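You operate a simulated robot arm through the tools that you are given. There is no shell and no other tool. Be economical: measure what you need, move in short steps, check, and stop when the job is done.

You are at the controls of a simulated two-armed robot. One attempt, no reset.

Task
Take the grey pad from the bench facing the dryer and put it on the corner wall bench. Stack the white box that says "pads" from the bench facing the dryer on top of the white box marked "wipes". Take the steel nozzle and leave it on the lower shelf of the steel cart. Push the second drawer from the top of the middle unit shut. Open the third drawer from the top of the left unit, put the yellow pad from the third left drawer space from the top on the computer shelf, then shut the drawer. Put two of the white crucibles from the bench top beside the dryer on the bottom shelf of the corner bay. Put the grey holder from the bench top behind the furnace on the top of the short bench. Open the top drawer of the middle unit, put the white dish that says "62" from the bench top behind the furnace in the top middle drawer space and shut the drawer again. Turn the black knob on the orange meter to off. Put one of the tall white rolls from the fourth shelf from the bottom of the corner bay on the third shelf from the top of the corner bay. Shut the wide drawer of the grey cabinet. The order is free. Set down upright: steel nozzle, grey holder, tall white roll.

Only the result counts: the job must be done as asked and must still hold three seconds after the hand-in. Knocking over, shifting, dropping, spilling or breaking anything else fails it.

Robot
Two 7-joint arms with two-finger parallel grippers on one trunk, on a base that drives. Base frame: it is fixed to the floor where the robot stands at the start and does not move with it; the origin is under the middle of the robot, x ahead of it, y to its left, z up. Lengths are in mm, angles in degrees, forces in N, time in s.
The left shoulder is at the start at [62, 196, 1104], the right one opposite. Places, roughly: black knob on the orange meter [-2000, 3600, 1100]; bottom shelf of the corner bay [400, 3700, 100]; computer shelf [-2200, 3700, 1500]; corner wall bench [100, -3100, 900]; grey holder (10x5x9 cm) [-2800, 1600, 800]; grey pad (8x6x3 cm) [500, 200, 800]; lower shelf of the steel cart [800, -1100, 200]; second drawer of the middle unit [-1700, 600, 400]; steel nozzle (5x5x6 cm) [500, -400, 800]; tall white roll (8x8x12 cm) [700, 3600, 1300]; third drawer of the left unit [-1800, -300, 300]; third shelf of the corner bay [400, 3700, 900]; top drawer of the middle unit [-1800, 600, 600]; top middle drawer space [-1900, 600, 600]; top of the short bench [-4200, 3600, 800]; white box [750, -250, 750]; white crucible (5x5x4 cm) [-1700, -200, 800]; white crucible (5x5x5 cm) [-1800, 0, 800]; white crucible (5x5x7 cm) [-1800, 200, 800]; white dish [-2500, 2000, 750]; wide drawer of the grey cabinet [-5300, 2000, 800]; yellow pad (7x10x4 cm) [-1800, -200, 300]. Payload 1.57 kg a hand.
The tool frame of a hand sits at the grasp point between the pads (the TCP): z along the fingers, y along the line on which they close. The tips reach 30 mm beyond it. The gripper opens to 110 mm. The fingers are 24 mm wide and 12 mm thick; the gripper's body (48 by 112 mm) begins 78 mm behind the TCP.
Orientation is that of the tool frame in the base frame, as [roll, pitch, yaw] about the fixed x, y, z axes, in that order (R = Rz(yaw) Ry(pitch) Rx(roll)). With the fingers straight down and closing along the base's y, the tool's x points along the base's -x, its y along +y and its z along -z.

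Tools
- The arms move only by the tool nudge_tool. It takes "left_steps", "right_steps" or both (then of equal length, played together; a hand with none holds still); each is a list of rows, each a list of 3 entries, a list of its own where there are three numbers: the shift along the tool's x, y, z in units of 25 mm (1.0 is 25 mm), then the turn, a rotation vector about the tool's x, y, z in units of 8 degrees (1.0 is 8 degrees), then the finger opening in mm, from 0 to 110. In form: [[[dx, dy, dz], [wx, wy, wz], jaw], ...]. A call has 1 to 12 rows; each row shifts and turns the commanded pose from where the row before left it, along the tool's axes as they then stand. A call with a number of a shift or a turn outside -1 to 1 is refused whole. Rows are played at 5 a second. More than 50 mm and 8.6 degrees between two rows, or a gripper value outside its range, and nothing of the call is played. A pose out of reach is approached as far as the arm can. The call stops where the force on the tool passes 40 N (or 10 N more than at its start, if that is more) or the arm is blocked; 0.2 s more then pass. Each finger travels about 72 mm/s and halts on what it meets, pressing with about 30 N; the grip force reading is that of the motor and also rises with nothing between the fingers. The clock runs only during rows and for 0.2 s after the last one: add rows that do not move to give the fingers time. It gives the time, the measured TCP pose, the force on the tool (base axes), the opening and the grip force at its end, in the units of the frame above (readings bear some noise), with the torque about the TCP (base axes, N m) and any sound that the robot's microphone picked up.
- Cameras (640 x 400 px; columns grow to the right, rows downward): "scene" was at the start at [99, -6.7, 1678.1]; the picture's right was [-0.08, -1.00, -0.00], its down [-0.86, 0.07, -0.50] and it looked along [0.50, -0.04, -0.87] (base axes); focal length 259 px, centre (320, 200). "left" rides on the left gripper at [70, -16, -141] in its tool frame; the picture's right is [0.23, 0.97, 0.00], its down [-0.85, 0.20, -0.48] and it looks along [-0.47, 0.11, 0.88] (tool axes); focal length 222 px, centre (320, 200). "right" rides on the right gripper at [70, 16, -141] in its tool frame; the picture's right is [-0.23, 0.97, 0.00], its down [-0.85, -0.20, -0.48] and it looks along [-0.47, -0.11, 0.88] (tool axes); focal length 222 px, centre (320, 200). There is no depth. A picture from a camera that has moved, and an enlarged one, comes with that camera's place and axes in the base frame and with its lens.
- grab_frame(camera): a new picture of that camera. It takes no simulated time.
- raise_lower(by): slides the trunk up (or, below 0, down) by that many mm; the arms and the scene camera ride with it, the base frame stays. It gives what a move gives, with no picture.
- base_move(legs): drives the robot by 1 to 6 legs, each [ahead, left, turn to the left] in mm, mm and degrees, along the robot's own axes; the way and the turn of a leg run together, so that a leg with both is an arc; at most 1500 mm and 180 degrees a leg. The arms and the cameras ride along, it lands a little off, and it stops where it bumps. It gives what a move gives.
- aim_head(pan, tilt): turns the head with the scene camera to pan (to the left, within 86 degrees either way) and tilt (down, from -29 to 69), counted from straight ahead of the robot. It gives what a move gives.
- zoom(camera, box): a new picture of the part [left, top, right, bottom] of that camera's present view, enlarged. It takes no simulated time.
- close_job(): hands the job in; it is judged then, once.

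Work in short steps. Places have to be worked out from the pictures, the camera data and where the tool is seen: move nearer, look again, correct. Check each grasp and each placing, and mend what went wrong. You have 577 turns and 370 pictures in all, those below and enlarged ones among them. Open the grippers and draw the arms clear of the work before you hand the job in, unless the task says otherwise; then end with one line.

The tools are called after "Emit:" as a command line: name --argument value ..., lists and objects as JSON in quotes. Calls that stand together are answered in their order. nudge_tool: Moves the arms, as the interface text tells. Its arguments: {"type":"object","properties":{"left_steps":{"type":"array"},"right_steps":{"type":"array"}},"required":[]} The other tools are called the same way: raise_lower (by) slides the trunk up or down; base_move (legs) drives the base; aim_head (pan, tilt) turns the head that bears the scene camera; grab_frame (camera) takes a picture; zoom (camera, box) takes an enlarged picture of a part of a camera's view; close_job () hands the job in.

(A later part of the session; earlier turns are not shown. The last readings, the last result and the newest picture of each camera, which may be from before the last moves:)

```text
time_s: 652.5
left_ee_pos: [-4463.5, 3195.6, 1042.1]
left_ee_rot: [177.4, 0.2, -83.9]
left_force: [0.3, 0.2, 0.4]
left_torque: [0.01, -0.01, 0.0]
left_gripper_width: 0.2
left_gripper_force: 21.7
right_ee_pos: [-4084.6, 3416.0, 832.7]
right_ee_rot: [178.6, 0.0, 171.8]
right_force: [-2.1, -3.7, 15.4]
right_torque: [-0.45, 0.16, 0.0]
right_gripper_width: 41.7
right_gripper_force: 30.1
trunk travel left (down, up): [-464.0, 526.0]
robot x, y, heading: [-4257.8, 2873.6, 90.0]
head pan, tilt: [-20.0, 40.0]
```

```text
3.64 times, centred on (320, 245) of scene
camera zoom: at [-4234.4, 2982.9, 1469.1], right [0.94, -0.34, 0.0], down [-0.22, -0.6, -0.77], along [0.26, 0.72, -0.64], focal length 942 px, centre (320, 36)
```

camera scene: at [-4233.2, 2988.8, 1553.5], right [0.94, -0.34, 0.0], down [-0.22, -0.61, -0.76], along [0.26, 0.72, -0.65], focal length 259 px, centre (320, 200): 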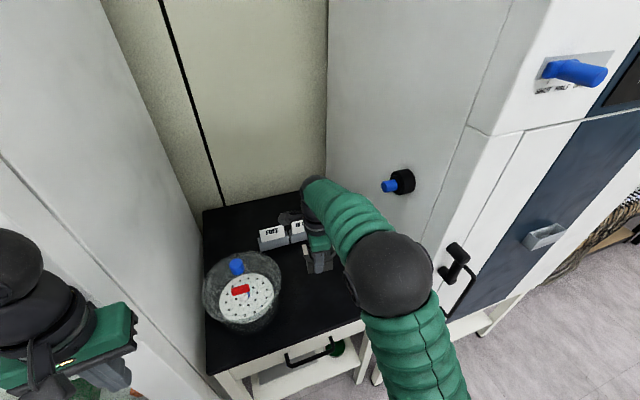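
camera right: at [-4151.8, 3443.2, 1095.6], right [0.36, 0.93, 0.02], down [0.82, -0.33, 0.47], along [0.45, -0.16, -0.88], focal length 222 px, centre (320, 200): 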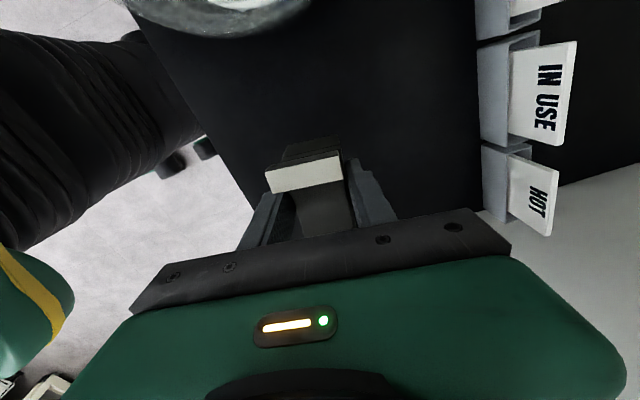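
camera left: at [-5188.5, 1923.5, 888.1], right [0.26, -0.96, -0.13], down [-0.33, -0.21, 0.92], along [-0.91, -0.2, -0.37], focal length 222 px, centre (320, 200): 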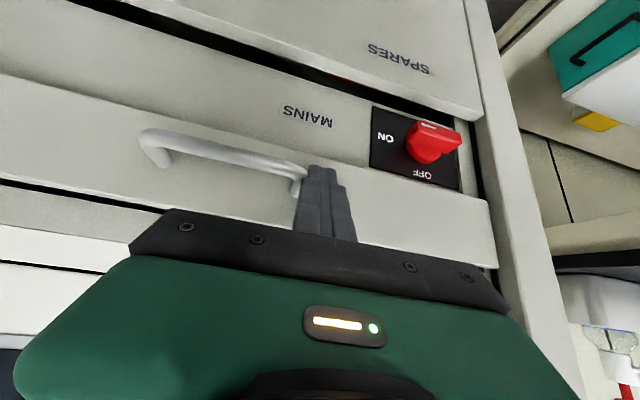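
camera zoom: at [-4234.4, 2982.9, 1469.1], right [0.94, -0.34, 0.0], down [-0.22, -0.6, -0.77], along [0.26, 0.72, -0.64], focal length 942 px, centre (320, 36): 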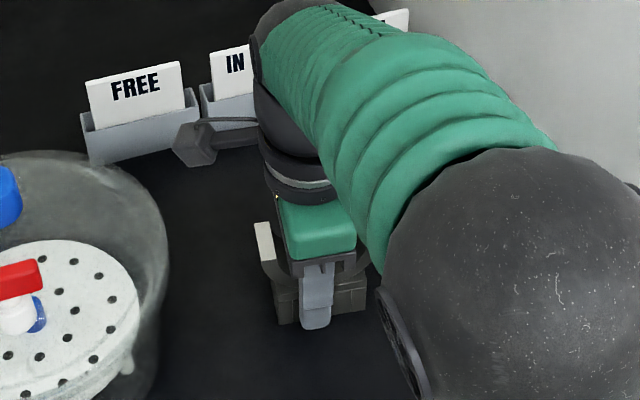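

Contact. I release and raise clear.

Emit:
nudge_tool --right_steps '[[[0, 0, -0.04], [0, 0, 0], 46], [[0, 0, 0], [0, 0, 0], 60], [[0, 0, 0], [0, 0, 0], 75], [[0, 0, -0.5], [0, 0, 0], 75], [[0, 0, -1], [0, 0, 0], 75], [[0, 0, -1], [0, 0, 0], 75], [[0, 0, -1], [0, 0, 0], 75], [[0, 0, -1], [0, 0, 0], 75]]'

Emit:
grab_frame --camera "right"

```text
time_s: 654.3
left_ee_pos: [-4463.3, 3198.0, 1043.0]
left_ee_rot: [177.5, 0.0, -83.9]
left_force: [-0.9, -0.4, -1.2]
left_torque: [0.01, 0.01, 0.0]
left_gripper_width: 0.1
left_gripper_force: 21.8
right_ee_pos: [-4086.3, 3415.4, 946.7]
right_ee_rot: [178.6, 0.0, 171.8]
right_force: [0.4, 0.4, -0.1]
right_torque: [0.02, 0.01, 0.02]
right_gripper_width: 75.2
right_gripper_force: 0.1
trunk travel left (down, up): [-464.0, 526.0]
robot x, y, heading: [-4256.9, 2877.0, 90.0]
head pan, tilt: [-20.0, 40.0]
```

```text
126 pictures are left
camera right: at [-4152.9, 3439.5, 1089.1], right [0.36, 0.93, 0.02], down [0.82, -0.33, 0.47], along [0.45, -0.15, -0.88], focal length 222 px, centre (320, 200)
```

right: 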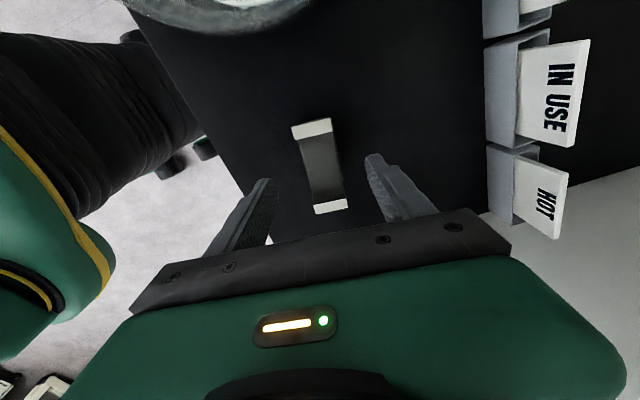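

Holder placed upright. I back off, turn to the cabinet again and prepare the left hand to push further from the handle (y≈1800).

Emit:
base_move --legs '[[-520, 0, 0], [0, 0, 90], [0, 340, 0]]'

Emit:
nudge_tool --left_steps '[[[-1, 0, 0], [0, 0, 0], 0], [[-1, 0, 0], [0, 0, 0], 0], [[-1, 0, 0], [0, 0, 0], 0], [[-1, 0, 0], [0, 0, 0.6], 0], [[0, 0, 0], [0, -1, 0], 0], [[0, 0, 0], [0, -1, 0], 0], [[0, 0, 0], [0, -1, 0], 0], [[0, 0, 0], [0, -1, 0], 0], [[0, 0, 0], [0, -1, 0], 0]]' --right_steps '[[[0, 0, 0], [0, 0, -1], 60], [[0, 0, 0], [0, 0, -1], 40], [[0, 0, 0], [0, 0, -1], 40], [[0, 0, 0], [0, 0, -1], 40], [[0, 0, 0], [0, 0, -1], 40], [[0, 0, 0], [0, 0, -1], 40], [[0, 0, 0], [0, 0, -1], 40], [[0, 0, 0], [0, 0, -1], 40], [[0, 0, 0], [0, 0, -1], 40]]'

Emit:
nudge_tool --right_steps '[[[1, 0, 0], [0, 0, -0.7], 40], [[1, 0, 0], [0, 0, -0.7], 40], [[1, 0, 0], [0, 0, 0], 40], [[1, 0, 0], [0, 0, 0], 40], [[1, 0, 0], [0, 0, 0], 40], [[1, 0, 0], [0, 0, 0], 40], [[1, 0, 0], [0, 0, 0], 40], [[1, 0, 0], [0, 0, 0], 40]]'

Emit:
aim_head --pan 0 --tilt 30

Emit:
grab_frame --camera "scene"

```text
time_s: 663.0
left_ee_pos: [-4604.7, 1818.2, 1043.2]
left_ee_rot: [177.3, 0.2, 3.9]
left_force: [0.1, 0.0, 0.0]
left_torque: [0.02, 0.03, 0.03]
left_gripper_width: 0.0
left_gripper_force: 21.1
right_ee_pos: [-4808.8, 2201.3, 947.3]
right_ee_rot: [178.7, -0.2, -100.3]
right_force: [0.0, 0.3, 0.1]
right_torque: [-0.03, -0.02, -0.01]
right_gripper_width: 75.1
right_gripper_force: 0.1
trunk travel left (down, up): [-464.0, 526.0]
robot x, y, heading: [-4276.6, 2001.6, 178.0]
head pan, tilt: [-20.0, 40.0]
```

```text
time_s: 665.0
left_ee_pos: [-4703.7, 1808.4, 1043.1]
left_ee_rot: [176.7, 40.1, -3.0]
left_force: [0.2, 0.4, -0.2]
left_torque: [-0.01, 0.01, -0.03]
left_gripper_width: 0.0
left_gripper_force: 21.1
right_ee_pos: [-4809.3, 2199.1, 948.9]
right_ee_rot: [179.4, 1.2, -28.0]
right_force: [-1.1, 0.1, -0.8]
right_torque: [-0.01, 0.02, 0.03]
right_gripper_width: 40.2
right_gripper_force: 0.0
trunk travel left (down, up): [-464.0, 526.0]
robot x, y, heading: [-4274.9, 2003.6, 177.7]
head pan, tilt: [-20.0, 40.0]
```

```text
time_s: 666.8
left_ee_pos: [-4703.3, 1808.9, 1043.1]
left_ee_rot: [176.6, 40.0, -3.0]
left_force: [1.1, -0.2, 0.9]
left_torque: [-0.01, 0.01, 0.0]
left_gripper_width: 0.1
left_gripper_force: 21.3
right_ee_pos: [-4619.1, 2135.8, 944.5]
right_ee_rot: [179.8, 1.4, -17.0]
right_force: [0.5, 0.7, 0.0]
right_torque: [-0.01, 0.02, -0.02]
right_gripper_width: 40.3
right_gripper_force: 0.0
trunk travel left (down, up): [-464.0, 526.0]
robot x, y, heading: [-4272.0, 2008.9, 177.8]
head pan, tilt: [-20.0, 40.0]
```

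```text
time_s: 667.6
left_ee_pos: [-4705.0, 1808.5, 1043.4]
left_ee_rot: [176.6, 39.9, -3.0]
left_force: [0.1, -0.2, 0.8]
left_torque: [-0.01, -0.01, -0.01]
left_gripper_width: 0.3
left_gripper_force: 21.7
right_ee_pos: [-4619.5, 2136.8, 944.0]
right_ee_rot: [179.7, 1.4, -17.1]
right_force: [-0.1, 0.2, -0.1]
right_torque: [0.02, -0.03, 0.01]
right_gripper_width: 40.1
right_gripper_force: 0.0
trunk travel left (down, up): [-464.0, 526.0]
robot x, y, heading: [-4272.8, 2007.5, 177.8]
head pan, tilt: [0.0, 30.0]
```

```text
125 pictures are left
camera scene: at [-4396.6, 2008.1, 1484.0], right [0.04, 1.0, 0.0], down [0.5, -0.02, -0.87], along [-0.86, 0.03, -0.5], focal length 259 px, centre (320, 200)
```

scene: 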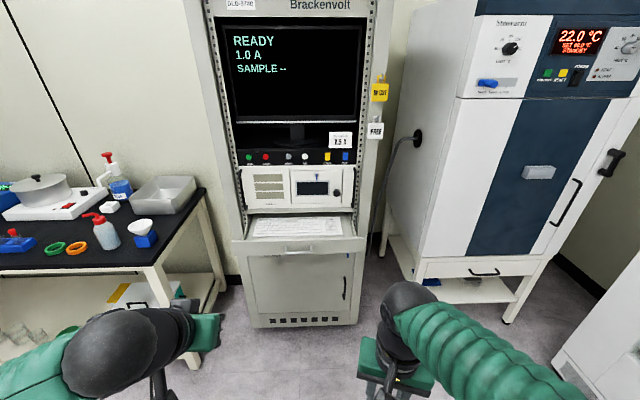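

Handle spans y≈1904–1986; my left hand is at 1808. I straighten, lower, and drive forward to push the drawer home.

Emit:
raise_lower --by -222

Emit:
base_move --legs '[[0, 0, 2], [480, 0, 0]]'

Emit:
grab_frame --camera "left"

```text
time_s: 670.0
left_ee_pos: [-4704.6, 1807.4, 820.7]
left_ee_rot: [176.7, 39.9, -3.0]
left_force: [-0.7, 0.0, -0.7]
left_torque: [-0.04, 0.0, 0.01]
left_gripper_width: 0.2
left_gripper_force: 21.0
right_ee_pos: [-4619.2, 2136.7, 722.5]
right_ee_rot: [179.7, 1.4, -17.2]
right_force: [0.4, -0.1, -0.2]
right_torque: [-0.01, -0.01, 0.02]
right_gripper_width: 40.2
right_gripper_force: 0.1
trunk travel left (down, up): [-242.0, 748.0]
robot x, y, heading: [-4271.4, 2007.3, 177.8]
head pan, tilt: [0.0, 30.0]
```

```text
time_s: 673.2
left_ee_pos: [-5172.2, 1796.8, 820.4]
left_ee_rot: [176.6, 40.0, -1.1]
left_force: [-0.3, 0.0, -0.8]
left_torque: [0.01, 0.0, 0.0]
left_gripper_width: 0.0
left_gripper_force: 21.3
right_ee_pos: [-5097.7, 2126.0, 721.8]
right_ee_rot: [179.8, 1.4, -15.2]
right_force: [-0.7, -0.2, -0.2]
right_torque: [-0.01, -0.02, -0.04]
right_gripper_width: 40.0
right_gripper_force: 0.1
trunk travel left (down, up): [-242.0, 748.0]
robot x, y, heading: [-4751.1, 2007.3, 179.5]
head pan, tilt: [0.0, 30.0]
```

```text
124 pictures are left
camera left: at [-5027.5, 1819.0, 884.5], right [0.19, -0.98, -0.1], down [-0.35, -0.16, 0.92], along [-0.92, -0.14, -0.37], focal length 222 px, centre (320, 200)
```

left: 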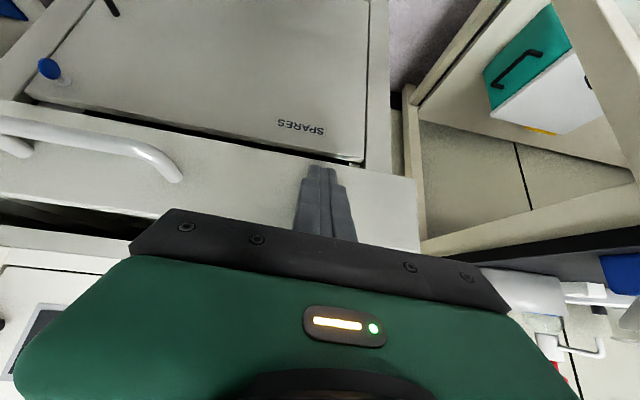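

Good placement. I retract the right hand a bit, then push with the arm until it stops.

Emit:
nudge_tool --right_steps '[[[1, 0, 0], [0, 0, 0], 40], [[1, 0, 0], [0, 0, 0], 40], [[1, 0, 0], [0, 0, 0], 40]]'

Emit:
base_move --legs '[[80, 0, 0]]'

Emit:
nudge_tool --left_steps '[[[-0.46, 0, 0.39], [0, 0, 0], 0], [[-0.46, 0, 0.39], [0, 0, 0], 0], [[-0.46, 0, 0.39], [0, 0, 0], 0], [[-0.46, 0, 0.39], [0, 0, 0], 0], [[-0.46, 0, 0.39], [0, 0, 0], 0], [[-0.46, 0, 0.39], [0, 0, 0], 0], [[-0.46, 0, 0.39], [0, 0, 0], 0], [[-0.46, 0, 0.39], [0, 0, 0], 0]]'

Emit:
grab_frame --camera "left"

```text
time_s: 674.0
left_ee_pos: [-5170.8, 1797.5, 819.8]
left_ee_rot: [176.6, 39.9, -1.3]
left_force: [-0.1, -0.6, 0.0]
left_torque: [-0.03, 0.01, 0.02]
left_gripper_width: 0.0
left_gripper_force: 20.7
right_ee_pos: [-5032.0, 2109.1, 720.4]
right_ee_rot: [179.8, 1.2, -15.1]
right_force: [-1.3, 0.3, -0.9]
right_torque: [-0.01, -0.04, 0.04]
right_gripper_width: 40.2
right_gripper_force: 0.0
right hand out of reach, approached as far as the arm can: row 3
trunk travel left (down, up): [-242.0, 748.0]
robot x, y, heading: [-4746.2, 2007.0, 179.6]
head pan, tilt: [0.0, 30.0]
```

```text
time_s: 675.0
left_ee_pos: [-5250.4, 1797.1, 821.2]
left_ee_rot: [176.6, 39.9, -1.2]
left_force: [-0.6, 0.2, -0.7]
left_torque: [0.01, -0.01, 0.02]
left_gripper_width: 0.1
left_gripper_force: 20.8
right_ee_pos: [-5112.6, 2109.8, 719.4]
right_ee_rot: [179.8, 1.2, -15.3]
right_force: [-0.4, 0.0, 0.1]
right_torque: [0.01, -0.04, 0.03]
right_gripper_width: 39.9
right_gripper_force: 0.0
trunk travel left (down, up): [-242.0, 748.0]
robot x, y, heading: [-4830.0, 2007.6, 179.9]
head pan, tilt: [0.0, 30.0]
```

```text
time_s: 676.4
left_ee_pos: [-5331.6, 1795.8, 818.3]
left_ee_rot: [176.5, 39.0, -1.2]
left_force: [23.0, -0.4, 3.9]
left_torque: [0.07, -0.25, 0.0]
left_gripper_width: 0.0
left_gripper_force: 21.2
right_ee_pos: [-5110.1, 2108.6, 721.8]
right_ee_rot: [179.8, 1.5, -15.0]
right_force: [0.7, 0.4, -0.1]
right_torque: [-0.03, 0.0, -0.03]
right_gripper_width: 40.2
right_gripper_force: 0.1
trunk travel left (down, up): [-242.0, 748.0]
robot x, y, heading: [-4826.4, 2011.0, 179.7]
head pan, tilt: [0.0, 30.0]
stopped in row 7 (left hand): the force on the tool passed its limit at 47 N (the readings are from after the stop); the commanded pose is now the measured one
```

```text
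123 pictures are left
camera left: at [-5187.8, 1818.7, 884.5], right [0.19, -0.98, -0.1], down [-0.36, -0.16, 0.92], along [-0.91, -0.14, -0.38], focal length 222 px, centre (320, 200)
```

left: 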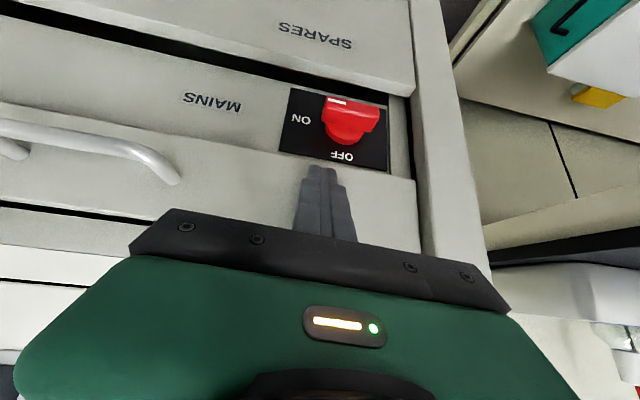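

Closed again at the same hard stop. I retreat straight back; no handle is near this time.

Emit:
nudge_tool --left_steps '[[[0.4, 0, -0.33], [0, 0, 0], 0], [[0.76, 0, -0.64], [0, 0, 0], 0], [[0.76, 0, -0.64], [0, 0, 0], 0]]'

Emit:
base_move --legs '[[-600, 0, 0]]'

Emit:
grab_frame --camera "scene"

```text
time_s: 677.2
left_ee_pos: [-5273.4, 1797.3, 817.7]
left_ee_rot: [176.6, 39.1, -1.3]
left_force: [-0.7, 0.3, 0.2]
left_torque: [-0.02, 0.0, -0.01]
left_gripper_width: 0.0
left_gripper_force: 21.7
right_ee_pos: [-5113.4, 2109.7, 720.8]
right_ee_rot: [179.8, 1.4, -15.2]
right_force: [-0.1, -0.2, 0.3]
right_torque: [-0.04, -0.03, -0.02]
right_gripper_width: 40.0
right_gripper_force: 0.1
trunk travel left (down, up): [-242.0, 748.0]
robot x, y, heading: [-4830.2, 2007.0, 179.7]
head pan, tilt: [0.0, 30.0]
```

```text
time_s: 680.6
left_ee_pos: [-4671.0, 1792.7, 817.9]
left_ee_rot: [176.6, 39.1, -0.8]
left_force: [0.2, -0.6, 0.8]
left_torque: [-0.06, 0.05, 0.0]
left_gripper_width: 0.0
left_gripper_force: 21.1
right_ee_pos: [-4513.8, 2106.2, 720.2]
right_ee_rot: [179.8, 1.4, -14.6]
right_force: [0.1, 0.3, -0.3]
right_torque: [-0.04, 0.01, 0.01]
right_gripper_width: 39.9
right_gripper_force: 0.1
trunk travel left (down, up): [-242.0, 748.0]
robot x, y, heading: [-4231.3, 2007.0, -179.7]
head pan, tilt: [0.0, 30.0]
```

```text
122 pictures are left
camera scene: at [-4349.9, 2005.6, 1262.1], right [0.0, 1.0, 0.0], down [0.5, 0.0, -0.87], along [-0.87, 0.0, -0.5], focal length 259 px, centre (320, 200)
```

scene: 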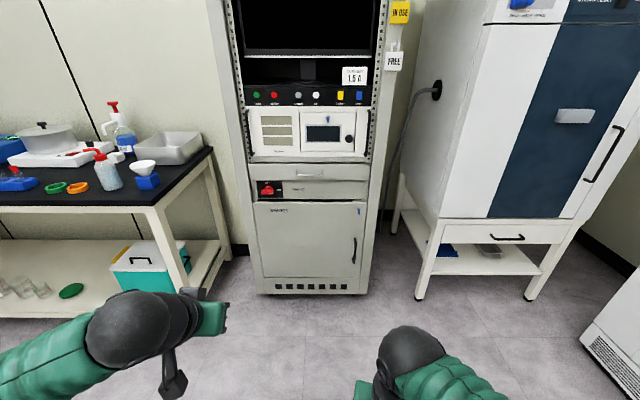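

The cabinet drawer is closed. Next the dish "62": I restore the left hand, raise the trunk, and drive to the bench end along y≈2650.

Emit:
nudge_tool --left_steps '[[[0, 0, 0], [0, 1, 0], 0], [[0, 0, 0], [0, 1, 0], 0], [[0, 0, 0], [0, 1, 0], 0], [[0, 0, 0], [0, 1, 0], 0], [[0, 0, 0], [0, 1, 0], 0], [[1, 0, 0], [0, 0, 0], 0], [[1, 0, 0], [0, 0, 0], 0], [[1, 0, 0], [0, 0, 0], 0]]' --right_steps '[[[0, 0, -1], [0, 0, -0.9], 60], [[0, 0, -1], [0, 0, -0.9], 80], [[0, 0, -1], [0, 0, 0], 90], [[0, 0, -1], [0, 0, 0], 90], [[0, -1, -1], [0, 0, 0], 90], [[0, -1, 0], [0, 0, 0], 90], [[0, -1, 0], [0, 0, 0], 90], [[-1, -1, 0], [0, 0, 0], 90]]'

Emit:
raise_lower --by 330

Emit:
base_move --legs '[[0, -640, 0], [-1000, 0, 0], [-1050, 0, 0], [0, 0, 90]]'

Emit:
aim_head --pan 0 --tilt 45

Emit:
grab_frame --camera "scene"

```text
time_s: 682.4
left_ee_pos: [-4597.6, 1795.3, 818.1]
left_ee_rot: [177.2, -0.9, 1.5]
left_force: [0.1, 0.2, -0.2]
left_torque: [0.0, 0.0, 0.02]
left_gripper_width: 0.0
left_gripper_force: 21.4
right_ee_pos: [-4566.4, 2186.6, 784.3]
right_ee_rot: [-179.8, 1.3, -0.1]
right_force: [-0.8, 0.3, 0.3]
right_torque: [0.0, 0.01, -0.05]
right_gripper_width: 90.2
right_gripper_force: 0.0
right hand out of reach, approached as far as the arm can: row 1, 2, 3, 5, 6, 7
trunk travel left (down, up): [-242.0, 748.0]
robot x, y, heading: [-4230.8, 2007.9, -179.6]
head pan, tilt: [0.0, 30.0]
```

```text
time_s: 685.7
left_ee_pos: [-4597.8, 1795.2, 1149.4]
left_ee_rot: [177.2, -0.9, 1.5]
left_force: [-0.2, 0.4, 1.0]
left_torque: [-0.02, -0.01, 0.02]
left_gripper_width: 0.1
left_gripper_force: 21.6
right_ee_pos: [-4566.9, 2185.9, 1115.5]
right_ee_rot: [-180.0, 1.4, -0.2]
right_force: [-1.3, 0.2, 0.2]
right_torque: [-0.02, -0.04, 0.0]
right_gripper_width: 90.2
right_gripper_force: 0.0
trunk travel left (down, up): [-572.0, 418.0]
robot x, y, heading: [-4227.7, 2008.3, -179.5]
head pan, tilt: [0.0, 30.0]
```

```text
time_s: 702.7
left_ee_pos: [-2016.6, 2245.2, 1150.9]
left_ee_rot: [176.9, -0.8, 90.4]
left_force: [-0.3, 0.0, 0.5]
left_torque: [-0.02, -0.04, -0.01]
left_gripper_width: 0.2
left_gripper_force: 21.5
right_ee_pos: [-2407.4, 2284.8, 1114.5]
right_ee_rot: [179.7, 1.3, 88.6]
right_force: [-0.8, 0.1, 0.7]
right_torque: [0.0, -0.07, 0.01]
right_gripper_width: 90.1
right_gripper_force: 0.1
trunk travel left (down, up): [-572.0, 418.0]
robot x, y, heading: [-2217.3, 2619.4, -90.7]
head pan, tilt: [0.0, 30.0]
```

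```text
time_s: 703.5
left_ee_pos: [-2019.0, 2246.4, 1150.8]
left_ee_rot: [176.8, -0.8, 90.3]
left_force: [0.5, -0.5, -0.2]
left_torque: [-0.01, -0.03, 0.01]
left_gripper_width: 0.2
left_gripper_force: 20.8
right_ee_pos: [-2407.6, 2284.5, 1114.2]
right_ee_rot: [179.8, 1.3, 88.4]
right_force: [-0.9, -0.1, -0.7]
right_torque: [0.0, 0.03, -0.03]
right_gripper_width: 89.9
right_gripper_force: 0.0
trunk travel left (down, up): [-572.0, 418.0]
robot x, y, heading: [-2218.4, 2620.1, -90.9]
head pan, tilt: [0.0, 45.0]
```

```text
121 pictures are left
camera scene: at [-2217.4, 2505.8, 1569.5], right [-1.0, 0.01, 0.0], down [0.01, 0.71, -0.71], along [-0.01, -0.71, -0.71], focal length 259 px, centre (320, 200)
```

scene: 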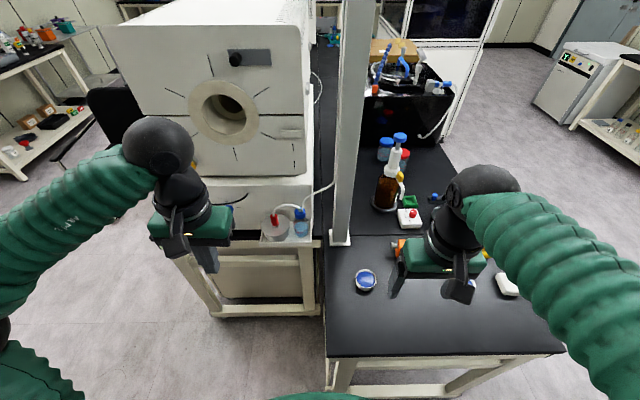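

Dish "62" at about (-2363, 2112). I drive 30 ahead and bring the right hand over it.

Emit:
base_move --legs '[[30, 0, 0.8]]'

Emit:
nudge_tool --right_steps '[[[-0.95, 0.29, 0], [0, 0, 0], 100], [[-0.95, 0.29, 0], [0, 0, 0], 100], [[-0.95, 0.29, 0], [0, 0, 0], 100], [[-0.95, 0.29, 0], [0, 0, 0], 100], [[-0.95, 0.29, 0], [0, 0, 0], 100], [[-0.95, 0.29, 0], [0, 0, 0], 100]]'

Emit:
raise_lower --by -180

Emit:
grab_frame --camera "right"

Emit:
grab_frame --camera "scene"

```text
time_s: 704.3
left_ee_pos: [-2014.4, 2227.0, 1153.6]
left_ee_rot: [176.8, -0.4, 91.0]
left_force: [-0.6, -0.4, 0.2]
left_torque: [0.0, -0.03, -0.03]
left_gripper_width: 0.0
left_gripper_force: 21.2
right_ee_pos: [-2404.6, 2260.7, 1115.8]
right_ee_rot: [179.6, 1.5, 89.1]
right_force: [-0.5, -0.3, -1.5]
right_torque: [0.01, -0.08, 0.01]
right_gripper_width: 89.7
right_gripper_force: 0.1
trunk travel left (down, up): [-572.0, 418.0]
robot x, y, heading: [-2216.7, 2591.4, -90.3]
head pan, tilt: [0.0, 45.0]
```

```text
time_s: 705.7
left_ee_pos: [-2019.6, 2223.5, 1152.3]
left_ee_rot: [176.5, -0.8, 91.0]
left_force: [0.9, -1.1, 0.4]
left_torque: [0.02, 0.01, -0.03]
left_gripper_width: 0.0
left_gripper_force: 21.7
right_ee_pos: [-2368.7, 2113.3, 1120.0]
right_ee_rot: [179.5, 1.3, 89.0]
right_force: [1.2, 0.6, -0.1]
right_torque: [0.03, -0.02, 0.01]
right_gripper_width: 99.9
right_gripper_force: 0.1
trunk travel left (down, up): [-572.0, 418.0]
robot x, y, heading: [-2217.6, 2595.7, -90.1]
head pan, tilt: [0.0, 45.0]
```

```text
time_s: 707.7
left_ee_pos: [-2022.5, 2225.5, 974.3]
left_ee_rot: [176.4, -0.7, 91.0]
left_force: [-0.1, 0.1, 0.1]
left_torque: [0.02, -0.02, 0.02]
left_gripper_width: 0.0
left_gripper_force: 21.3
right_ee_pos: [-2370.7, 2115.0, 939.7]
right_ee_rot: [179.4, 1.4, 89.1]
right_force: [-0.2, 0.3, 0.1]
right_torque: [0.03, 0.01, -0.01]
right_gripper_width: 99.7
right_gripper_force: 0.1
trunk travel left (down, up): [-392.0, 598.0]
robot x, y, heading: [-2213.5, 2593.8, -90.3]
head pan, tilt: [0.0, 45.0]
```

```text
120 pictures are left
camera right: at [-2355.5, 2189.3, 1079.2], right [0.97, -0.24, 0.02], down [-0.22, -0.84, 0.5], along [-0.11, -0.49, -0.87], focal length 222 px, centre (320, 200)
```

right: 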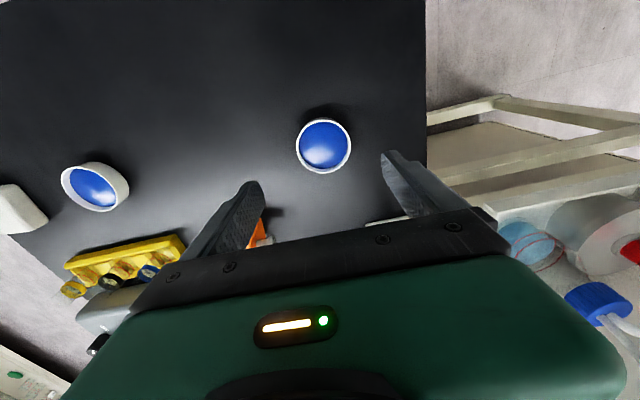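

```text
119 pictures are left
camera scene: at [-2204.4, 2482.4, 1391.0], right [-1.0, 0.0, 0.01], down [0.0, 0.71, -0.71], along [-0.01, -0.71, -0.71], focal length 259 px, centre (320, 200)
```

scene: 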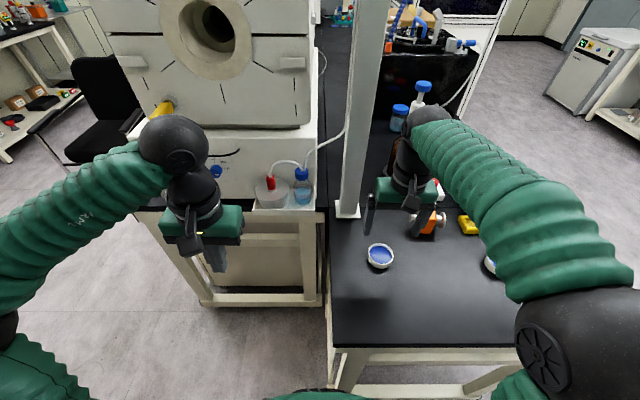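

Emit:
zoom --camera "scene" --box '[330, 220, 430, 290]'

Emit:
nudge_tool --right_steps '[[[0, 0.2, 0.8], [0, 0, 0], 90], [[0, 0, 0.8], [0, 0, 0], 90], [[0, 0, 0.8], [0, 0, 0], 90], [[0, 0, 0.8], [0, 0, 0], 90], [[0, 0, 0.8], [0, 0, 0], 90], [[0, 0, 0], [0, 0, 0], 90]]'

Emit:
grab_frame --camera "right"

```text
5.71 times, centred on (380, 255) of scene
camera zoom: at [-2204.4, 2482.4, 1391.0], right [-1.0, 0.0, 0.01], down [0.0, 0.71, -0.71], along [-0.01, -0.71, -0.71], focal length 1479 px, centre (-23, -114)
```

zoom: 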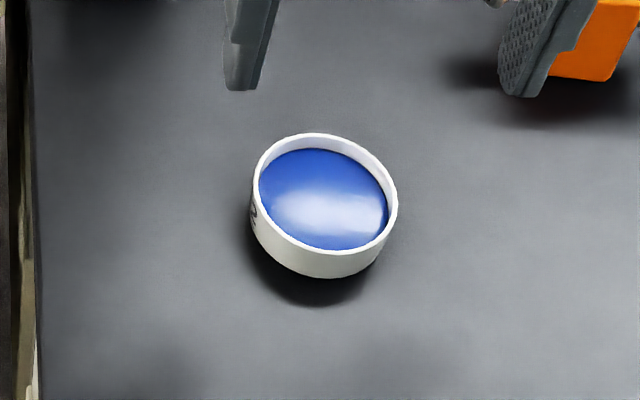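

```text
time_s: 709.1
left_ee_pos: [-2020.8, 2224.8, 973.3]
left_ee_rot: [176.4, -0.7, 91.0]
left_force: [-0.3, 0.7, 0.7]
left_torque: [-0.01, 0.03, -0.01]
left_gripper_width: 0.0
left_gripper_force: 21.5
right_ee_pos: [-2363.6, 2112.0, 840.2]
right_ee_rot: [179.3, 1.4, 89.2]
right_force: [0.4, -0.4, -0.6]
right_torque: [0.02, 0.03, 0.02]
right_gripper_width: 89.8
right_gripper_force: 0.1
trunk travel left (down, up): [-392.0, 598.0]
robot x, y, heading: [-2218.4, 2594.3, -90.0]
head pan, tilt: [0.0, 45.0]
```

```text
117 pictures are left
camera right: at [-2348.3, 2186.3, 979.5], right [0.97, -0.24, 0.02], down [-0.22, -0.84, 0.5], along [-0.11, -0.49, -0.87], focal length 222 px, centre (320, 200)
```

right: 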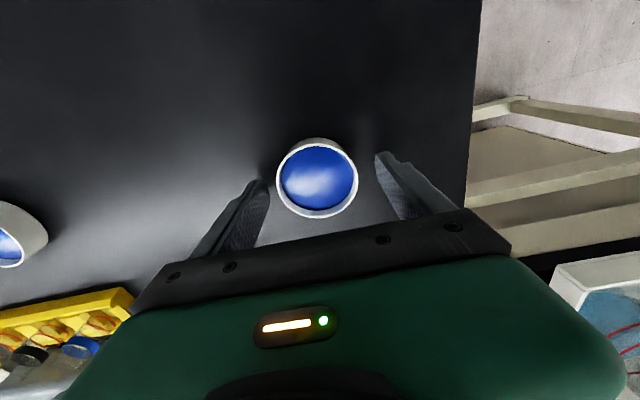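

The label on the side ends in "2" ("62"). I shift 9 mm and close gently.

Emit:
nudge_tool --right_steps '[[[0.36, 0, 0.1], [0, 0, 0], 90], [[0, 0, 0], [0, 0, 0], 78], [[0, 0, 0], [0, 0, 0], 68], [[0, 0, 0], [0, 0, 0], 58], [[0, 0, 0], [0, 0, 0], 45], [[0, 0, 0], [0, 0, 0], 45], [[0, 0, 0], [0, 0, 0], 45]]'

Emit:
grab_frame --camera "right"

```text
time_s: 710.7
left_ee_pos: [-2021.0, 2225.9, 973.0]
left_ee_rot: [176.3, -0.7, 91.0]
left_force: [-0.9, -0.7, -0.9]
left_torque: [0.01, 0.0, 0.02]
left_gripper_width: 0.1
left_gripper_force: 21.1
right_ee_pos: [-2363.0, 2121.4, 837.4]
right_ee_rot: [179.4, 1.5, 89.1]
right_force: [0.8, 0.8, 0.1]
right_torque: [-0.01, 0.03, -0.01]
right_gripper_width: 62.4
right_gripper_force: 29.8
trunk travel left (down, up): [-392.0, 598.0]
robot x, y, heading: [-2214.6, 2594.9, -90.2]
head pan, tilt: [0.0, 45.0]
```

```text
116 pictures are left
camera right: at [-2348.0, 2195.1, 977.1], right [0.97, -0.24, 0.02], down [-0.22, -0.84, 0.5], along [-0.11, -0.49, -0.87], focal length 222 px, centre (320, 200)
```

right: 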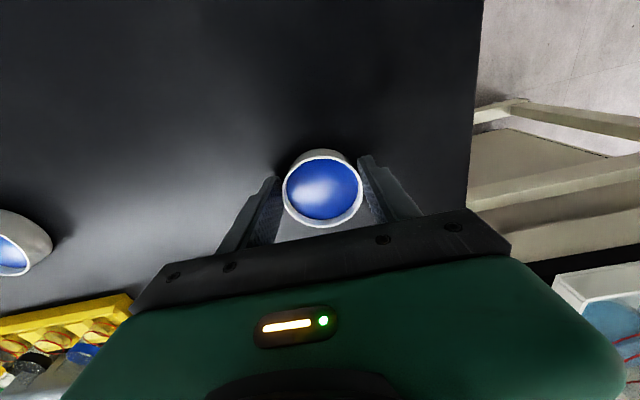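

Dish gripped (62 mm). I lift it level and carry it around via the corridor to the open drawer.

Emit:
raise_lower --by 200

Emit:
base_move --legs '[[-60, 0, 0], [0, 1050, 0], [0, 1050, 0]]'

Emit:
base_move --legs '[[1300, 0, 0], [1250, 0, 0], [0, 0, -90]]'

Emit:
aim_head --pan -10 --tilt 40

Emit:
grab_frame --camera "scene"

Emit:
grab_frame --camera "right"

```text
time_s: 712.9
left_ee_pos: [-2021.5, 2224.6, 1173.7]
left_ee_rot: [176.4, -0.7, 91.0]
left_force: [-0.3, 0.5, 0.2]
left_torque: [0.01, 0.02, 0.0]
left_gripper_width: 0.1
left_gripper_force: 21.1
right_ee_pos: [-2362.6, 2120.7, 1036.9]
right_ee_rot: [179.4, 1.5, 89.1]
right_force: [-0.3, 0.0, -0.6]
right_torque: [-0.01, 0.04, -0.03]
right_gripper_width: 62.0
right_gripper_force: 29.8
trunk travel left (down, up): [-592.0, 398.0]
robot x, y, heading: [-2214.8, 2595.3, -90.3]
head pan, tilt: [0.0, 45.0]
```

```text
time_s: 723.9
left_ee_pos: [73.4, 2246.0, 1172.1]
left_ee_rot: [176.4, -0.8, 89.8]
left_force: [0.6, -0.6, 0.1]
left_torque: [-0.01, -0.04, 0.02]
left_gripper_width: 0.1
left_gripper_force: 21.2
right_ee_pos: [-269.6, 2150.0, 1035.1]
right_ee_rot: [179.2, 1.4, 88.0]
right_force: [-0.1, -0.5, -0.4]
right_torque: [-0.02, -0.02, 0.02]
right_gripper_width: 62.2
right_gripper_force: 29.9
trunk travel left (down, up): [-592.0, 398.0]
robot x, y, heading: [-109.9, 2622.5, -91.4]
head pan, tilt: [0.0, 45.0]
```

```text
time_s: 740.4
left_ee_pos: [-527.4, -141.4, 1172.4]
left_ee_rot: [176.3, -0.7, -1.8]
left_force: [-0.4, -0.1, -0.5]
left_torque: [0.01, -0.01, -0.03]
left_gripper_width: 0.0
left_gripper_force: 21.1
right_ee_pos: [-615.2, 206.3, 1036.7]
right_ee_rot: [179.4, 1.4, -3.7]
right_force: [0.1, 0.2, -0.5]
right_torque: [-0.04, 0.03, 0.0]
right_gripper_width: 62.0
right_gripper_force: 29.5
trunk travel left (down, up): [-592.0, 398.0]
robot x, y, heading: [-148.7, 37.8, 177.1]
head pan, tilt: [0.0, 45.0]
```

```text
time_s: 741.1
left_ee_pos: [-525.7, -141.1, 1172.2]
left_ee_rot: [176.4, -0.6, -1.8]
left_force: [0.2, -0.1, 0.8]
left_torque: [0.01, 0.03, -0.01]
left_gripper_width: 0.1
left_gripper_force: 20.9
right_ee_pos: [-613.7, 206.5, 1036.2]
right_ee_rot: [179.5, 1.4, -3.7]
right_force: [-0.4, 0.9, -1.3]
right_torque: [0.0, 0.0, 0.01]
right_gripper_width: 62.1
right_gripper_force: 30.8
trunk travel left (down, up): [-592.0, 398.0]
robot x, y, heading: [-148.9, 34.9, 177.0]
head pan, tilt: [-10.0, 40.0]
```

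```text
115 pictures are left
camera scene: at [-265.1, 54.1, 1596.6], right [0.22, 0.97, 0.0], down [0.63, -0.14, -0.76], along [-0.75, 0.17, -0.64], focal length 259 px, centre (320, 200)
```

scene: 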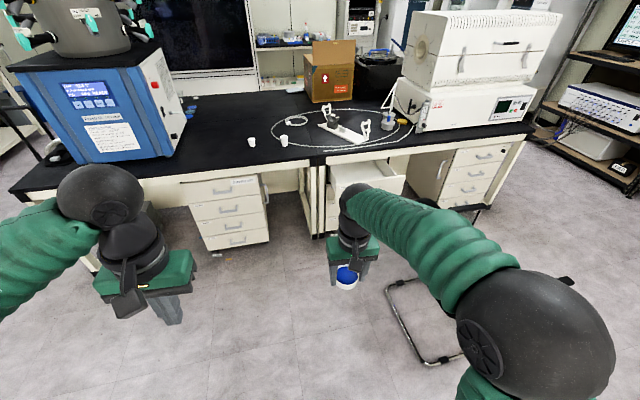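

```text
114 pictures are left
camera right: at [-541.7, 188.2, 1176.2], right [-0.29, -0.96, 0.02], down [-0.83, 0.26, 0.5], along [-0.48, 0.13, -0.87], focal length 222 px, centre (320, 200)
```

right: 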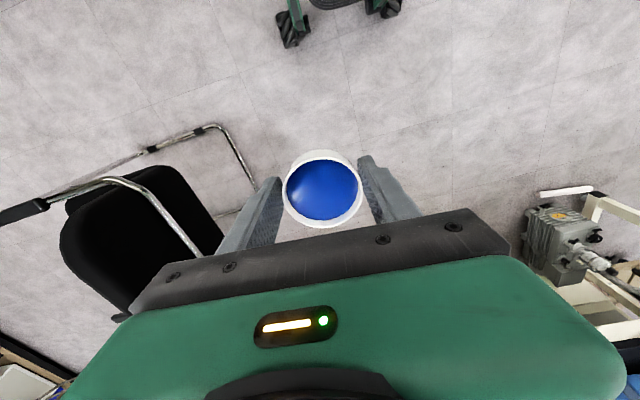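

Dish still level. I drive to about (-1100, 155) in front of the open drawer, keeping left of the chair.

Emit:
base_move --legs '[[0, 0, 3], [950, -115, 0]]'

Emit:
nudge_tool --right_steps '[[[0.3, -1, 0], [0, 0, 0], 45], [[0.3, -1, 0], [0, 0, 0], 45], [[0.3, -1, 0], [0, 0, 0], 45], [[0.3, -1, 0], [0, 0, 0], 45], [[0.2, -1, 0], [0, 0, 0], 45], [[0.2, -1, 0], [0, 0, 0], 45], [[0.2, -1, 0], [0, 0, 0], 45], [[0, -0.8, 0], [0, 0, 0], 45]]'

Emit:
aim_head --pan -30 --tilt 50

Emit:
grab_frame --camera "scene"

Emit:
grab_frame --camera "right"

```text
time_s: 746.6
left_ee_pos: [-1490.4, -52.6, 1171.6]
left_ee_rot: [176.5, -0.6, 1.5]
left_force: [-0.1, 0.4, -0.6]
left_torque: [0.02, 0.01, 0.03]
left_gripper_width: 0.1
left_gripper_force: 20.9
right_ee_pos: [-1596.4, 290.3, 1038.4]
right_ee_rot: [179.4, 1.5, -0.4]
right_force: [1.2, -0.1, -0.4]
right_torque: [0.02, -0.01, 0.02]
right_gripper_width: 62.4
right_gripper_force: 29.7
trunk travel left (down, up): [-592.0, 398.0]
robot x, y, heading: [-1123.6, 145.4, -179.6]
head pan, tilt: [-10.0, 40.0]
```

```text
time_s: 748.4
left_ee_pos: [-1489.1, -49.9, 1172.5]
left_ee_rot: [176.3, -0.7, 1.5]
left_force: [0.3, -0.7, 0.2]
left_torque: [0.01, 0.01, 0.01]
left_gripper_width: 0.0
left_gripper_force: 21.5
right_ee_pos: [-1551.3, 486.2, 1031.2]
right_ee_rot: [179.3, 1.6, -0.4]
right_force: [0.7, 0.0, -0.3]
right_torque: [-0.02, -0.02, 0.01]
right_gripper_width: 62.2
right_gripper_force: 29.7
trunk travel left (down, up): [-592.0, 398.0]
robot x, y, heading: [-1124.1, 143.0, -179.5]
head pan, tilt: [-10.0, 40.0]
```

```text
time_s: 749.3
left_ee_pos: [-1488.8, -51.8, 1171.9]
left_ee_rot: [176.4, -0.7, 1.5]
left_force: [-0.9, 0.1, -1.0]
left_torque: [0.02, 0.02, 0.02]
left_gripper_width: 0.0
left_gripper_force: 21.6
right_ee_pos: [-1550.5, 484.6, 1031.9]
right_ee_rot: [179.2, 1.5, -0.5]
right_force: [-0.5, -0.1, -0.7]
right_torque: [-0.02, 0.03, 0.03]
right_gripper_width: 62.4
right_gripper_force: 30.2
trunk travel left (down, up): [-592.0, 398.0]
robot x, y, heading: [-1127.0, 143.7, -179.6]
head pan, tilt: [-30.0, 50.0]
```

```text
113 pictures are left
camera scene: at [-1223.5, 182.2, 1582.6], right [0.49, 0.87, 0.0], down [0.67, -0.38, -0.64], along [-0.56, 0.32, -0.77], focal length 259 px, centre (320, 200)
```

scene: 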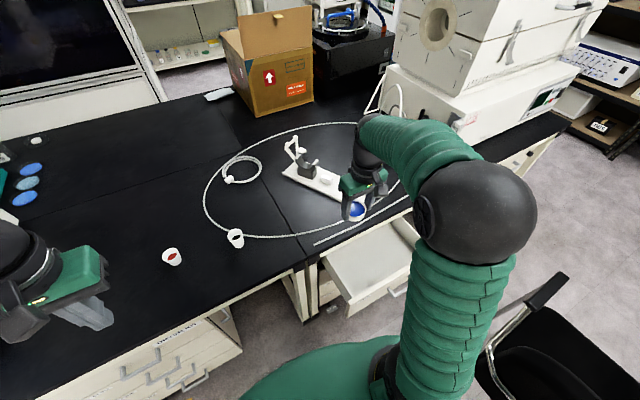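

```text
112 pictures are left
camera right: at [-1477.2, 470.8, 1171.6], right [-0.23, -0.97, 0.02], down [-0.84, 0.21, 0.5], along [-0.49, 0.1, -0.87], focal length 222 px, centre (320, 200)
```

right: 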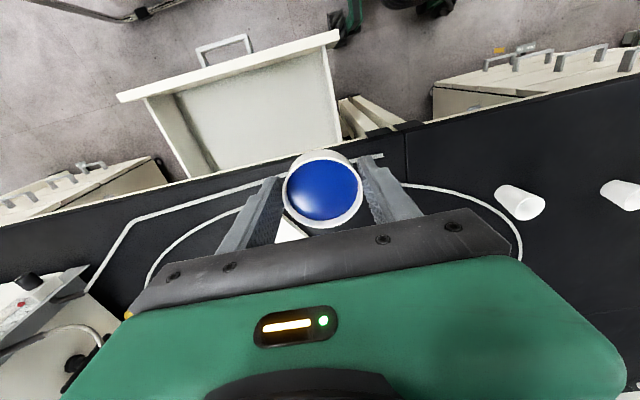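

The drawer interior is x≈-1587…-1440, y≈441…809. I move the dish over (-1512, 540), then lower.

Emit:
nudge_tool --right_steps '[[[0.5, -0.75, 0], [0, 0, 0], 45], [[0.5, -0.75, 0], [0, 0, 0], 45], [[0.5, -0.75, 0], [0, 0, 0], 45], [[0, 0, 0], [0, 0, 0], 45]]'

Emit:
raise_lower --by -230

Emit:
grab_frame --camera "right"

Emit:
grab_frame --camera "scene"

```text
time_s: 750.3
left_ee_pos: [-1488.6, -50.5, 1173.9]
left_ee_rot: [176.4, -0.6, 1.5]
left_force: [-0.4, -0.9, 0.3]
left_torque: [0.01, -0.03, 0.0]
left_gripper_width: 0.2
left_gripper_force: 21.4
right_ee_pos: [-1514.7, 540.9, 1030.4]
right_ee_rot: [179.3, 1.6, -0.4]
right_force: [0.2, 0.1, -0.5]
right_torque: [-0.04, -0.03, -0.02]
right_gripper_width: 61.9
right_gripper_force: 29.4
trunk travel left (down, up): [-592.0, 398.0]
robot x, y, heading: [-1124.9, 147.4, -179.6]
head pan, tilt: [-30.0, 50.0]
```

```text
time_s: 752.7
left_ee_pos: [-1487.8, -50.1, 942.7]
left_ee_rot: [176.4, -0.6, 1.5]
left_force: [0.7, 0.8, -0.1]
left_torque: [0.0, 0.0, 0.0]
left_gripper_width: 0.2
left_gripper_force: 20.7
right_ee_pos: [-1514.3, 541.9, 801.5]
right_ee_rot: [179.3, 1.4, -0.5]
right_force: [-0.1, -0.3, -0.3]
right_torque: [0.02, 0.0, -0.02]
right_gripper_width: 62.2
right_gripper_force: 29.6
trunk travel left (down, up): [-362.0, 628.0]
robot x, y, heading: [-1128.6, 145.5, -179.7]
head pan, tilt: [-30.0, 50.0]
```

```text
111 pictures are left
camera right: at [-1440.5, 527.4, 940.7], right [-0.23, -0.97, 0.02], down [-0.84, 0.21, 0.5], along [-0.49, 0.1, -0.87], focal length 222 px, centre (320, 200)
```

right: 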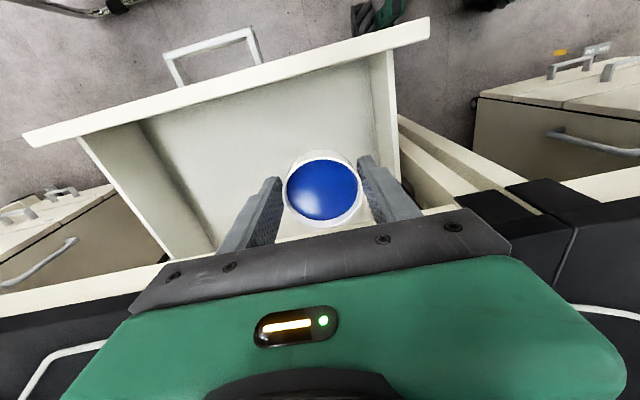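

```text
110 pictures are left
camera scene: at [-1222.9, 182.5, 1352.6], right [0.49, 0.87, 0.0], down [0.67, -0.38, -0.64], along [-0.56, 0.32, -0.77], focal length 259 px, centre (320, 200)
```

scene: 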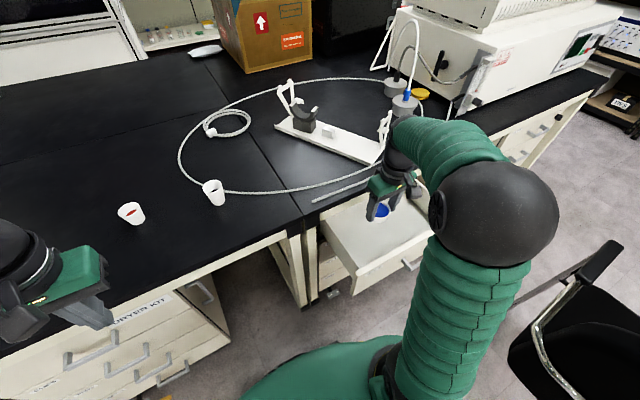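

Emit:
raise_lower --by -110

Emit:
nudge_tool --right_steps '[[[0, 0, 0.6], [0, 0, 0], 45], [[0, 0, 0.4], [0, 0, 0], 45], [[0, 0, 0.1], [0, 0, 0], 45], [[0, 0, 0.1], [0, 0, 0], 45], [[0, 0, 0.1], [0, 0, 0], 45], [[0, 0, 0.1], [0, 0, 0], 45], [[0, 0, 0], [0, 0, 0], 45]]'

Emit:
grab_frame --camera "right"

```text
time_s: 754.1
left_ee_pos: [-1489.1, -51.0, 833.4]
left_ee_rot: [176.5, -0.6, 1.5]
left_force: [0.3, -0.5, -0.6]
left_torque: [0.01, 0.0, -0.03]
left_gripper_width: 0.0
left_gripper_force: 21.1
right_ee_pos: [-1512.4, 541.2, 690.9]
right_ee_rot: [179.2, 1.5, -0.5]
right_force: [-0.7, -0.1, 0.1]
right_torque: [-0.03, -0.03, -0.02]
right_gripper_width: 61.9
right_gripper_force: 30.2
trunk travel left (down, up): [-252.0, 738.0]
robot x, y, heading: [-1122.0, 143.0, -179.6]
head pan, tilt: [-30.0, 50.0]
```

```text
time_s: 755.7
left_ee_pos: [-1488.5, -50.8, 832.3]
left_ee_rot: [176.3, -0.6, 1.6]
left_force: [0.1, 0.6, -0.9]
left_torque: [0.05, -0.01, -0.01]
left_gripper_width: 0.1
left_gripper_force: 21.3
right_ee_pos: [-1515.1, 541.8, 657.2]
right_ee_rot: [179.2, 1.5, -0.4]
right_force: [0.0, 0.1, -0.2]
right_torque: [0.02, -0.01, -0.01]
right_gripper_width: 62.2
right_gripper_force: 30.3
trunk travel left (down, up): [-252.0, 738.0]
robot x, y, heading: [-1120.2, 144.9, -179.7]
head pan, tilt: [-30.0, 50.0]
```

```text
109 pictures are left
camera right: at [-1441.8, 527.3, 795.9], right [-0.23, -0.97, 0.02], down [-0.84, 0.21, 0.5], along [-0.49, 0.1, -0.87], focal length 222 px, centre (320, 200)
```

right: 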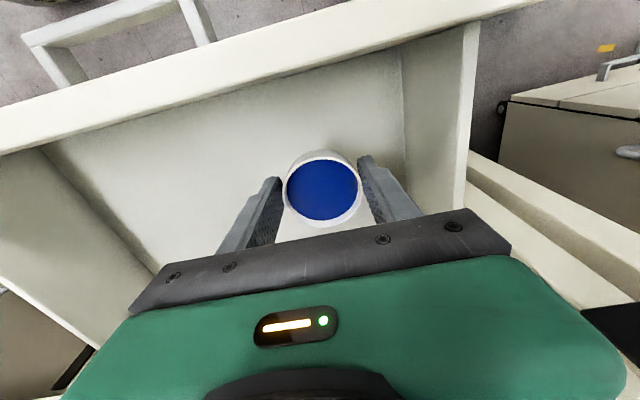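

Still above the drawer floor; I go on in small steps.

Emit:
nudge_tool --right_steps '[[[0, 0, 0.3], [0, 0, 0], 45], [[0, 0, 0.12], [0, 0, 0], 45], [[0, 0, 0.12], [0, 0, 0], 45], [[0, 0, 0.12], [0, 0, 0], 45], [[0, 0, 0.12], [0, 0, 0], 45], [[0, 0, 0.12], [0, 0, 0], 45], [[0, 0, 0.12], [0, 0, 0], 45], [[0, 0, 0.12], [0, 0, 0], 45], [[0, 0, 0], [0, 0, 0], 45]]'

Emit:
grab_frame --camera "right"

```text
time_s: 757.7
left_ee_pos: [-1489.5, -50.8, 832.6]
left_ee_rot: [176.4, -0.6, 1.5]
left_force: [-0.3, -0.5, 0.3]
left_torque: [0.02, -0.01, 0.01]
left_gripper_width: 0.1
left_gripper_force: 21.5
right_ee_pos: [-1515.7, 541.4, 627.9]
right_ee_rot: [179.3, 1.4, -0.4]
right_force: [0.2, 0.0, -0.6]
right_torque: [0.0, -0.01, 0.03]
right_gripper_width: 62.3
right_gripper_force: 30.5
trunk travel left (down, up): [-252.0, 738.0]
robot x, y, heading: [-1123.1, 144.9, -179.6]
head pan, tilt: [-30.0, 50.0]
```

```text
108 pictures are left
camera right: at [-1442.3, 527.4, 766.9], right [-0.23, -0.97, 0.02], down [-0.84, 0.21, 0.5], along [-0.49, 0.1, -0.87], focal length 222 px, centre (320, 200)
```

right: 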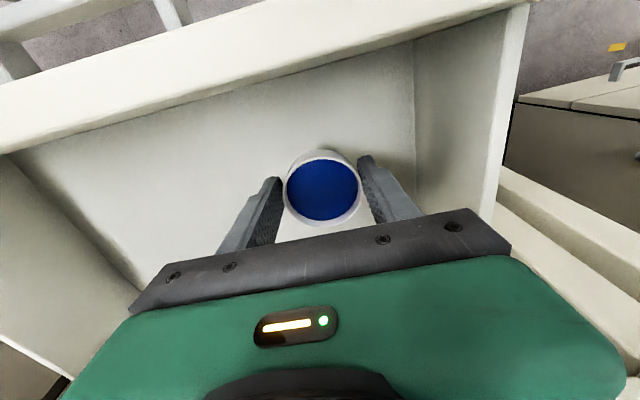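

Emit:
nudge_tool --right_steps '[[[0, 0, 0.12], [0, 0, 0], 45], [[0, 0, 0.12], [0, 0, 0], 45], [[0, 0, 0.12], [0, 0, 0], 45], [[0, 0, 0.12], [0, 0, 0], 45], [[0, 0, 0.12], [0, 0, 0], 45], [[0, 0, 0.12], [0, 0, 0], 45], [[0, 0, 0.12], [0, 0, 0], 45], [[0, 0, 0.12], [0, 0, 0], 45], [[0, 0, 0], [0, 0, 0], 45]]'

```text
time_s: 759.7
left_ee_pos: [-1488.8, -50.8, 832.7]
left_ee_rot: [176.4, -0.6, 1.4]
left_force: [-0.8, 0.1, 0.5]
left_torque: [-0.04, 0.0, 0.01]
left_gripper_width: 0.0
left_gripper_force: 21.6
right_ee_pos: [-1515.9, 540.0, 604.0]
right_ee_rot: [179.3, 1.5, -0.4]
right_force: [-0.1, -0.4, 0.4]
right_torque: [-0.02, -0.01, 0.03]
right_gripper_width: 62.3
right_gripper_force: 30.2
trunk travel left (down, up): [-252.0, 738.0]
robot x, y, heading: [-1121.8, 143.2, -179.7]
head pan, tilt: [-30.0, 50.0]
```

Emit:
nudge_tool --right_steps '[[[0, 0, 0.12], [0, 0, 0], 45], [[0, 0, 0.12], [0, 0, 0], 45], [[0, 0, 0.12], [0, 0, 0], 45], [[0, 0, 0.12], [0, 0, 0], 45], [[0, 0, 0.12], [0, 0, 0], 45], [[0, 0, 0.12], [0, 0, 0], 45], [[0, 0, 0.12], [0, 0, 0], 45], [[0, 0, 0.12], [0, 0, 0], 45], [[0, 0, 0], [0, 0, 0], 45]]'

Emit:
grab_frame --camera "right"

```text
time_s: 761.2
left_ee_pos: [-1487.1, -53.3, 833.0]
left_ee_rot: [176.6, -0.5, 1.4]
left_force: [-0.1, 0.2, -0.3]
left_torque: [-0.01, 0.0, -0.02]
left_gripper_width: 0.3
left_gripper_force: 20.9
right_ee_pos: [-1519.3, 539.9, 590.6]
right_ee_rot: [179.8, 2.0, -0.3]
right_force: [1.6, -5.9, 27.1]
right_torque: [0.22, -0.35, -0.25]
right_gripper_width: 62.3
right_gripper_force: 30.0
trunk travel left (down, up): [-252.0, 738.0]
robot x, y, heading: [-1121.8, 143.4, -179.5]
head pan, tilt: [-30.0, 50.0]
stopped in row 7 (right hand): the force on the tool passed its limit at 44 N (the readings are from after the stop); the commanded pose is now the measured one
```

```text
107 pictures are left
camera right: at [-1444.1, 524.8, 729.0], right [-0.23, -0.97, 0.01], down [-0.84, 0.21, 0.51], along [-0.5, 0.11, -0.86], focal length 222 px, centre (320, 200)
```

right: 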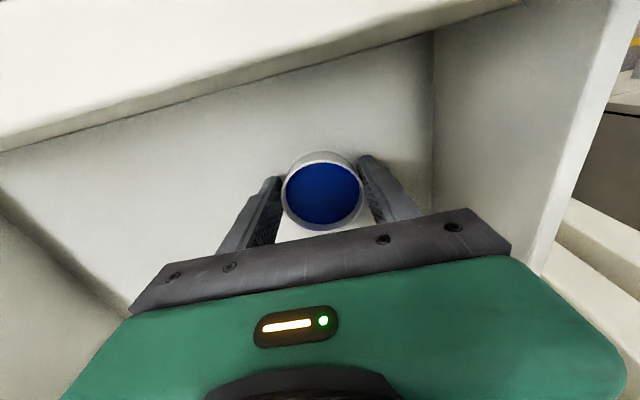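

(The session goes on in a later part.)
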